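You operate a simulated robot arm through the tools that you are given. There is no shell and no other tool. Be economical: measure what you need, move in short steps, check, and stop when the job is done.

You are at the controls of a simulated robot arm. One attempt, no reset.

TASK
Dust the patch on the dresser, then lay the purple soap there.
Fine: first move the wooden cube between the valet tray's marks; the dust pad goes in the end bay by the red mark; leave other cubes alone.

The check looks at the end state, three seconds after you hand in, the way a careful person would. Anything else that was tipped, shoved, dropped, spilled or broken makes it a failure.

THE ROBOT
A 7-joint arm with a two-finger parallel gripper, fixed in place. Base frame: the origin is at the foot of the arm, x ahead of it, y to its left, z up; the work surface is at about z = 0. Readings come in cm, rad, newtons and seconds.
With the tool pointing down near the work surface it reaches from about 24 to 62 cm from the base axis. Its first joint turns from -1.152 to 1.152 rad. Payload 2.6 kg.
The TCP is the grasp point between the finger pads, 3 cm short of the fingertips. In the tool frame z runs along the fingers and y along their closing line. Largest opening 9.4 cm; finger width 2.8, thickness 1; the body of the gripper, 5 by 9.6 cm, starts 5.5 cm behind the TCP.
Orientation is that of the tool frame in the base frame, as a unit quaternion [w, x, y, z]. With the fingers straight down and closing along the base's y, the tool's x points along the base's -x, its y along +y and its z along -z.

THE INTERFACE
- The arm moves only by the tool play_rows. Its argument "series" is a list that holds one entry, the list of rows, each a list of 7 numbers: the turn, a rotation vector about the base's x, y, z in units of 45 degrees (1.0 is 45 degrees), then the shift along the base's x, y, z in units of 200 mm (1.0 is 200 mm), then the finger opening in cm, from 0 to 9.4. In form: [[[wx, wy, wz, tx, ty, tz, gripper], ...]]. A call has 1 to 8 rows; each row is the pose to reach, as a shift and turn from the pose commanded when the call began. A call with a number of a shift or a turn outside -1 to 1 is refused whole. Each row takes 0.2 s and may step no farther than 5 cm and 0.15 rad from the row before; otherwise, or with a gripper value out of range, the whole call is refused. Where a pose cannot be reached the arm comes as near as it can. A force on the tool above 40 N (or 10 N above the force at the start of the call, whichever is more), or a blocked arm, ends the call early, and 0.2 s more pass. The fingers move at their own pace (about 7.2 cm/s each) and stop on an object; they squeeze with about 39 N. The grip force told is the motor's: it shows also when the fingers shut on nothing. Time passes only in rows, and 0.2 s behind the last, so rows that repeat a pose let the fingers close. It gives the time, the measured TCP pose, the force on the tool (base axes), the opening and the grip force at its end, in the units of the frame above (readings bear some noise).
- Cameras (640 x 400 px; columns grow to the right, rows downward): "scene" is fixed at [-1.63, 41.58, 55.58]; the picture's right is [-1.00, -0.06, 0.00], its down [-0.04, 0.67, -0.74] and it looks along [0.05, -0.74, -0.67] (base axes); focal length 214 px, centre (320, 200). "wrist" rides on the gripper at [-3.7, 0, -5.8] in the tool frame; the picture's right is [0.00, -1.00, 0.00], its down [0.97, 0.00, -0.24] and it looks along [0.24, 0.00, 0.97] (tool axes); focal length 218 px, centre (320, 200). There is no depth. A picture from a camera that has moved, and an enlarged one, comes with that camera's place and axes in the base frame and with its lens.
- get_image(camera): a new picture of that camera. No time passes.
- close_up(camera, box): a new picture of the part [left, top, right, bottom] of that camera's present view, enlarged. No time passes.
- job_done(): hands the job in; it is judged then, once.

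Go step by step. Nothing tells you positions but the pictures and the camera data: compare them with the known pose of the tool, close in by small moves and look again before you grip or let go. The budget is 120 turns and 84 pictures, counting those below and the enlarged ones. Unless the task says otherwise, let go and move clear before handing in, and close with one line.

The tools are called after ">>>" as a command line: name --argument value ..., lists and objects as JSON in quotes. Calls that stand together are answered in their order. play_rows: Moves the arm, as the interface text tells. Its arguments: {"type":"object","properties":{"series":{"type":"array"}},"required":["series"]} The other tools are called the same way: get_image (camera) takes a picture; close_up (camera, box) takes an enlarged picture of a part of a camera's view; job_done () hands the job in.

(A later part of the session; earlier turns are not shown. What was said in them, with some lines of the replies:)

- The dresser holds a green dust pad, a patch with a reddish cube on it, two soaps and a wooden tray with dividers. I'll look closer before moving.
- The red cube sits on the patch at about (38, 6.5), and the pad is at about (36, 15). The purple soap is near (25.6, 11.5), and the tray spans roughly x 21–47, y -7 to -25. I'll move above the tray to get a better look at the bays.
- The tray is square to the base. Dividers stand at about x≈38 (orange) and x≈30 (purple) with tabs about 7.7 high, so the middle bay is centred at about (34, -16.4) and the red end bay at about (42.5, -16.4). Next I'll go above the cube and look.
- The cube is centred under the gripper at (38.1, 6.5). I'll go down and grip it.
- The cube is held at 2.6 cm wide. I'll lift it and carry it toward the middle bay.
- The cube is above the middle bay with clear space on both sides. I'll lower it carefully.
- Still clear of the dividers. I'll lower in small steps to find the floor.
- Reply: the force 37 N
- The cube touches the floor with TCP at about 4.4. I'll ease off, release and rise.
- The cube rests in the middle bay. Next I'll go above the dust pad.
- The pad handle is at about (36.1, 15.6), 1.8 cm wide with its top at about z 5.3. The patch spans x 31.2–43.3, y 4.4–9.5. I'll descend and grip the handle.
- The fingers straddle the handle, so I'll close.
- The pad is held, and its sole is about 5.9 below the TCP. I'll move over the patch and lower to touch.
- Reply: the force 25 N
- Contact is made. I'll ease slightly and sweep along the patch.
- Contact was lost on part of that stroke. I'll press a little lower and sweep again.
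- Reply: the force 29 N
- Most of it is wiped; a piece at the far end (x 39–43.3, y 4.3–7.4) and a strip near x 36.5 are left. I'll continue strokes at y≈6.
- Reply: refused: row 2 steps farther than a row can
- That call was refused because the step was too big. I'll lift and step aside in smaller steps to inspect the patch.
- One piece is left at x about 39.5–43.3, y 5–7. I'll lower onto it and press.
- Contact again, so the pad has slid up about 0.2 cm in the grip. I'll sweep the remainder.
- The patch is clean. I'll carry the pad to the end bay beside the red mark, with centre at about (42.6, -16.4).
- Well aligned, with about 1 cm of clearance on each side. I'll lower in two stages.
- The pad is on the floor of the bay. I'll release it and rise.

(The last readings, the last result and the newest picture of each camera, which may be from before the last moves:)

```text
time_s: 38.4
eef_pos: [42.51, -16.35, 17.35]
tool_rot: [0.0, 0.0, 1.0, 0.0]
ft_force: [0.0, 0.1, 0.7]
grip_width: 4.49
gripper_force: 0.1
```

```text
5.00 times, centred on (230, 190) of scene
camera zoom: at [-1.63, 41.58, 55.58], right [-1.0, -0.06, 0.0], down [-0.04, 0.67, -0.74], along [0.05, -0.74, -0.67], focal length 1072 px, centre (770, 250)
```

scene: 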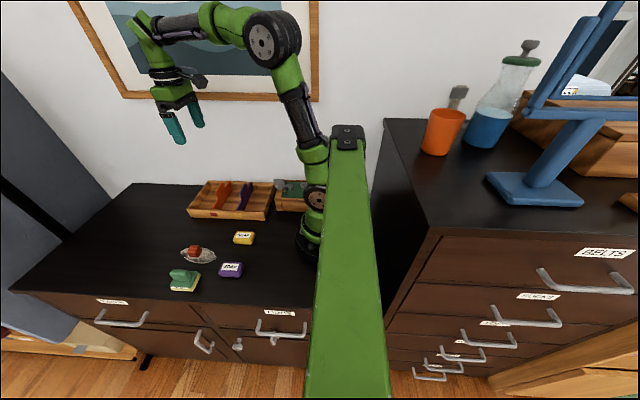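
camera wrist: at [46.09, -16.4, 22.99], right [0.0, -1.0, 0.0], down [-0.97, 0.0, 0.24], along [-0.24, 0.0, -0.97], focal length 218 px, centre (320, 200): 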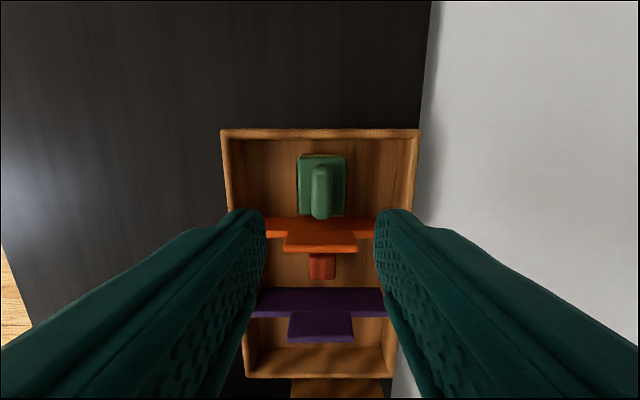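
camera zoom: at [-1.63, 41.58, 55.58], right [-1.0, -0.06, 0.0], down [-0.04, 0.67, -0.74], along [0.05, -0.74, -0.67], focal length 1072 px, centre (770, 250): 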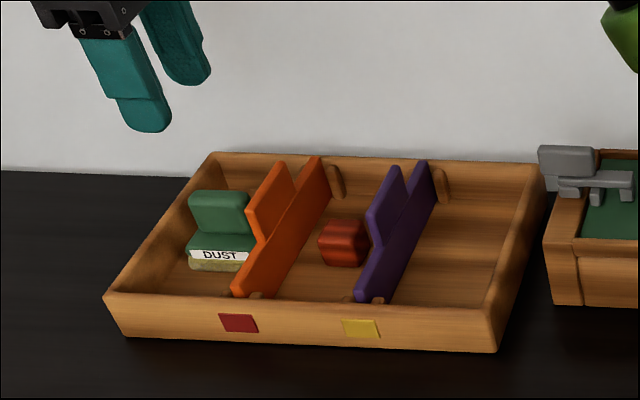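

The pad is placed in the red end bay. Next I'll go to the purple soap near (25.6, 11.5).

>>> play_rows --series '[[[0, 0, 0, -0.05, 0.23, 0, 5], [0, 0, 0, -0.1, 0.46, 0, 6], [0, 0, 0, -0.15, 0.69, 0, 7], [0, 0, 0, -0.2, 0.92, 0, 7]]]'

>>> play_rows --series '[[[0, 0, 0, -0.15, 0.19, 0, 7], [0, 0, 0, -0.3, 0.38, 0, 7], [0, 0, 0, -0.45, 0.475, 0, 7], [0, 0, 0, -0.6, 0.475, 0, 7], [0, 0, 0, -0.6, 0.475, 0, 7]]]'

>>> get_image --camera "wrist"

>>> close_up --camera "scene" --box '[170, 190, 310, 290]'

```text
time_s: 39.4
eef_pos: [38.52, 1.97, 17.37]
tool_rot: [0.0, 0.0, 1.0, 0.0]
ft_force: [0.9, -0.7, 0.2]
grip_width: 6.99
gripper_force: 0.0
```

```text
time_s: 40.6
eef_pos: [26.24, 11.44, 17.15]
tool_rot: [0.0, 0.0, 1.0, 0.0]
ft_force: [0.3, 0.0, -0.1]
grip_width: 6.99
gripper_force: 0.1
```

```text
43 pictures are left
camera wrist: at [29.99, 11.39, 22.99], right [0.0, -1.0, 0.0], down [-0.97, 0.0, 0.24], along [-0.24, 0.0, -0.97], focal length 218 px, centre (320, 200)
```

wrist: 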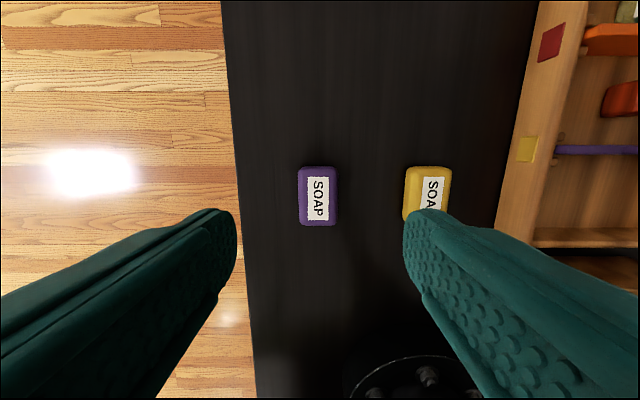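

```text
4.00 times, centred on (240, 240) of scene
camera zoom: at [-1.63, 41.58, 55.58], right [-1.0, -0.06, 0.0], down [-0.04, 0.67, -0.74], along [0.05, -0.74, -0.67], focal length 858 px, centre (640, 40)
```

zoom: 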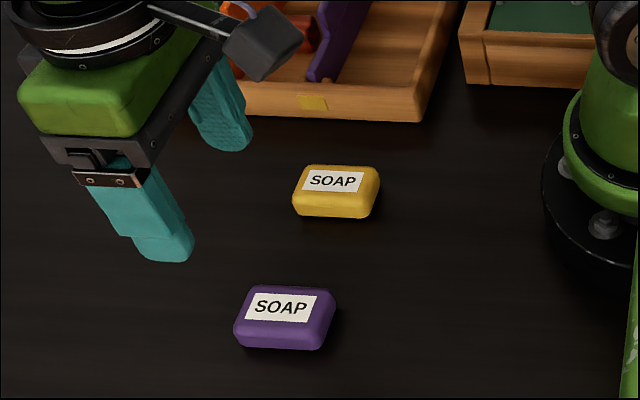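

The soap is centred at about (25.3, 11.6). I'll descend with the fingers open to 7 and grip.

>>> play_rows --series '[[[0, 0, 0, -0.045, 0.008, -0.2, 7], [0, 0, 0, -0.045, 0.008, -0.4, 7], [0, 0, 0, -0.045, 0.008, -0.57, 7], [0, 0, 0, -0.045, 0.008, -0.67, 7], [0, 0, 0, -0.045, 0.008, -0.67, 7]]]'

>>> get_image --camera "wrist"

>>> close_up --camera "scene" --box '[170, 190, 310, 290]'

```text
time_s: 41.8
eef_pos: [25.63, 11.44, 3.63]
tool_rot: [0.0, -0.001, 1.0, 0.0]
ft_force: [0.6, -0.4, 0.3]
grip_width: 7.02
gripper_force: 0.1
```

```text
41 pictures are left
camera wrist: at [29.36, 11.42, 9.44], right [0.0, -1.0, 0.0], down [-0.97, 0.0, 0.24], along [-0.24, 0.0, -0.97], focal length 218 px, centre (320, 200)
```

wrist: 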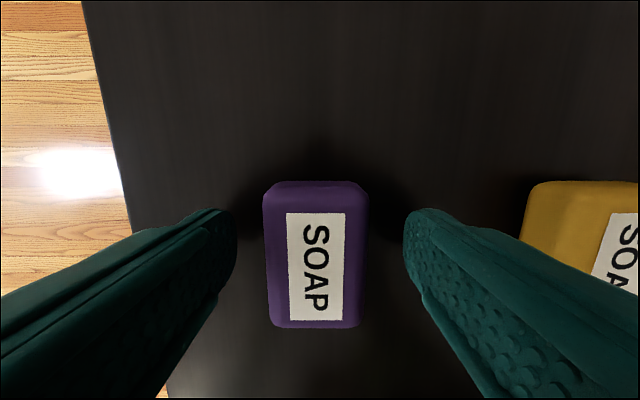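

```text
4.00 times, centred on (240, 240) of scene
camera zoom: at [-1.63, 41.58, 55.58], right [-1.0, -0.06, 0.0], down [-0.04, 0.67, -0.74], along [0.05, -0.74, -0.67], focal length 858 px, centre (640, 40)
```

zoom: 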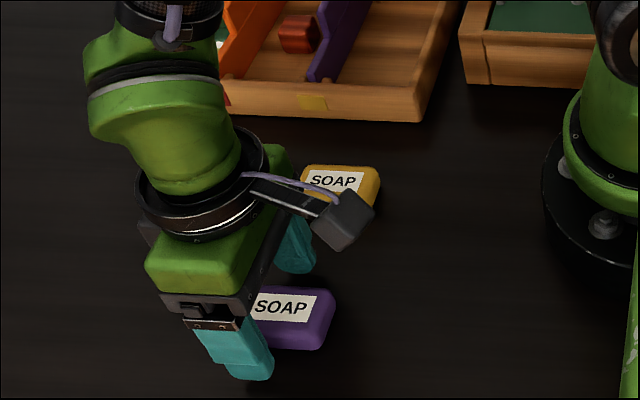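

The soap is between the fingers. I'll close and lift.

>>> play_rows --series '[[[0, 0, 0, 0, 0, 0, 5], [0, 0, 0, 0, 0, 0, 3], [0, 0, 0, 0, 0, 0, 3], [0, 0, 0, 0, 0, 0, 3], [0, 0, 0, 0, 0, 0.1, 3], [0, 0, 0, 0, 0, 0.3, 3], [0, 0, 0, 0, 0, 0.3, 3]]]'

>>> get_image --camera "wrist"

```text
time_s: 43.4
eef_pos: [25.73, 11.66, 9.63]
tool_rot: [0.0, 0.0, 1.0, 0.0]
ft_force: [0.5, 0.6, -1.5]
grip_width: 3.91
gripper_force: 39.2
```

```text
39 pictures are left
camera wrist: at [29.47, 11.58, 15.43], right [0.0, -1.0, 0.0], down [-0.97, 0.0, 0.24], along [-0.24, 0.0, -0.97], focal length 218 px, centre (320, 200)
```

wrist: 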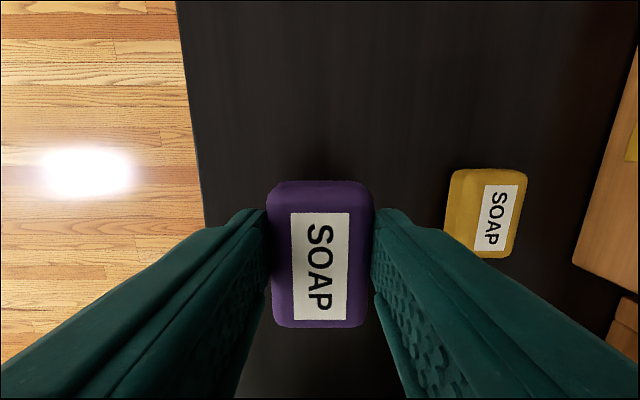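

The soap is held. I'll carry it to the patch centre (37.2, 7) and lower it.

>>> play_rows --series '[[[0, 0, 0, 0.2, -0.08, 0, 3], [0, 0, 0, 0.4, -0.16, 0, 3], [0, 0, 0, 0.585, -0.23, 0, 3], [0, 0, 0, 0.585, -0.23, -0.15, 3], [0, 0, 0, 0.585, -0.23, -0.27, 3], [0, 0, 0, 0.585, -0.23, -0.295, 3], [0, 0, 0, 0.585, -0.23, -0.295, 3]]]'

>>> play_rows --series '[[[0, 0, 0, 0, 0, -0.008, 3], [0, 0, 0, 0, 0, -0.008, 3]]]'

>>> close_up --camera "scene" --box '[130, 205, 270, 305]'

```text
time_s: 45.0
eef_pos: [37.2, 7.0, 3.74]
tool_rot: [0.001, 0.0, 1.0, 0.0]
ft_force: [0.6, -0.9, -1.1]
grip_width: 3.88
gripper_force: 39.1
```

```text
time_s: 45.6
eef_pos: [37.27, 6.96, 3.65]
tool_rot: [0.0, -0.001, 1.0, 0.0]
ft_force: [-0.5, 0.5, -1.1]
grip_width: 3.9
gripper_force: 39.1
```

```text
4.00 times, centred on (200, 255) of scene
camera zoom: at [-1.63, 41.58, 55.58], right [-1.0, -0.06, 0.0], down [-0.04, 0.67, -0.74], along [0.05, -0.74, -0.67], focal length 858 px, centre (800, -20)
```

zoom: 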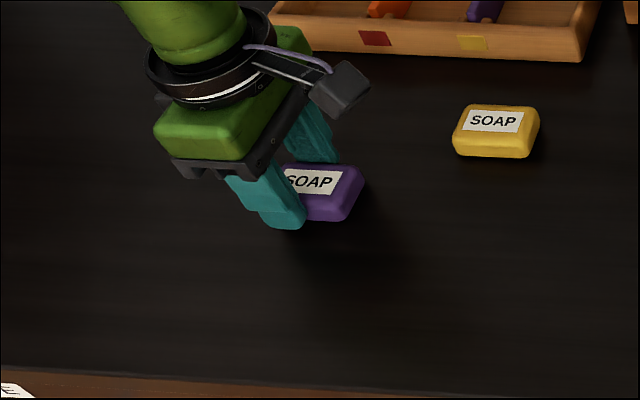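

>>> play_rows --series '[[[0, 0, 0, 0, 0, -0.006, 3], [0, 0, 0, 0, 0, -0.006, 3]]]'

```text
time_s: 46.2
eef_pos: [37.39, 6.89, 3.73]
tool_rot: [-0.001, -0.001, 1.0, 0.0]
ft_force: [-8.0, -0.1, 18.7]
grip_width: 3.86
gripper_force: 39.0
```

Soap is touching the surface. I'll release it and rise clear.

>>> play_rows --series '[[[0, 0, 0, 0, 0, 0.004, 3], [0, 0, 0, 0, 0, 0.004, 6.5], [0, 0, 0, 0, 0, 0.004, 6.5], [0, 0, 0, 0, 0, 0.15, 6.5], [0, 0, 0, 0, 0, 0.35, 6.5], [0, 0, 0, 0, 0, 0.6, 6.5], [0, 0, 0, 0, 0, 0.8, 6.5], [0, 0, 0, 0, 0, 0.8, 6.5]]]'

>>> get_image --camera "wrist"

>>> close_up --camera "scene" --box '[130, 160, 310, 300]'

```text
time_s: 48.0
eef_pos: [37.38, 7.19, 19.5]
tool_rot: [0.0, -0.001, 1.0, 0.0]
ft_force: [0.7, -0.8, 0.1]
grip_width: 6.52
gripper_force: 0.0
```

```text
37 pictures are left
camera wrist: at [41.01, 7.08, 25.19], right [0.0, -1.0, 0.0], down [-0.97, 0.0, 0.24], along [-0.24, 0.0, -0.97], focal length 218 px, centre (320, 200)
```

wrist: 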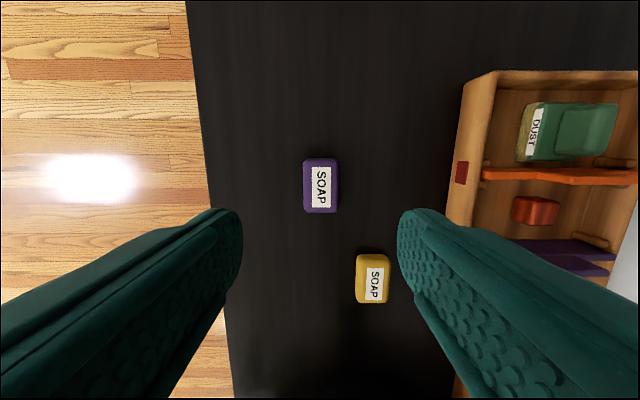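

```text
2.86 times, centred on (220, 230) of scene
camera zoom: at [-1.63, 41.58, 55.58], right [-1.0, -0.06, 0.0], down [-0.04, 0.67, -0.74], along [0.05, -0.74, -0.67], focal length 613 px, centre (606, 114)
```

zoom: 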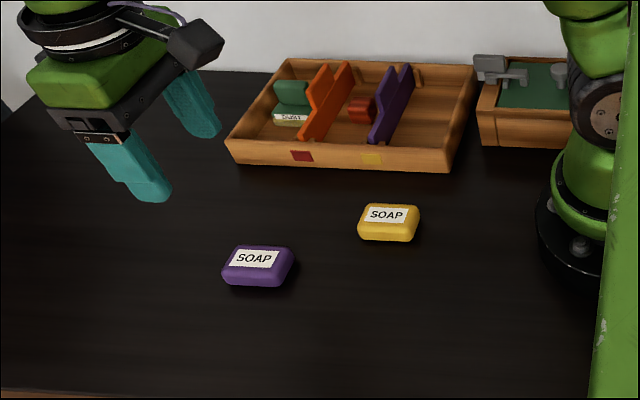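

Everything looks in place. One last zoom to check for leftover dust.

>>> close_up --camera "wrist" --box '[250, 120, 400, 240]'

```text
3.33 times, centred on (325, 180) of wrist
camera zoom: at [41.01, 7.08, 25.19], right [0.0, -1.0, 0.0], down [-0.97, 0.0, 0.24], along [-0.24, 0.0, -0.97], focal length 728 px, centre (303, 267)
```

zoom: 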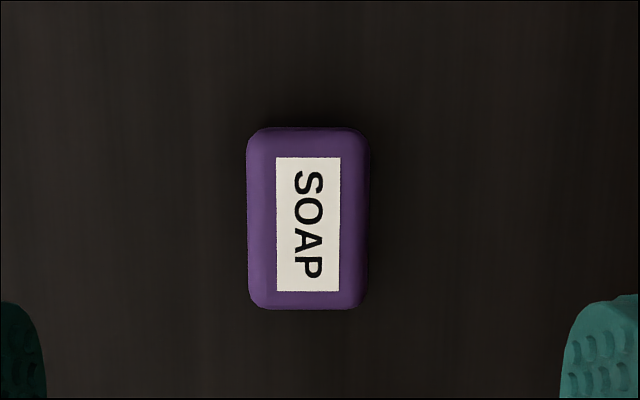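

The surface around the soap is clean, all pieces are placed and the arm is clear, so I'm handing in.

>>> job_done

```text
The job is handed in.
```

The cube is between the tray's marks, the patch is dusted, the dust pad is in the end bay by the red mark, and the purple soap lies on the clean patch.
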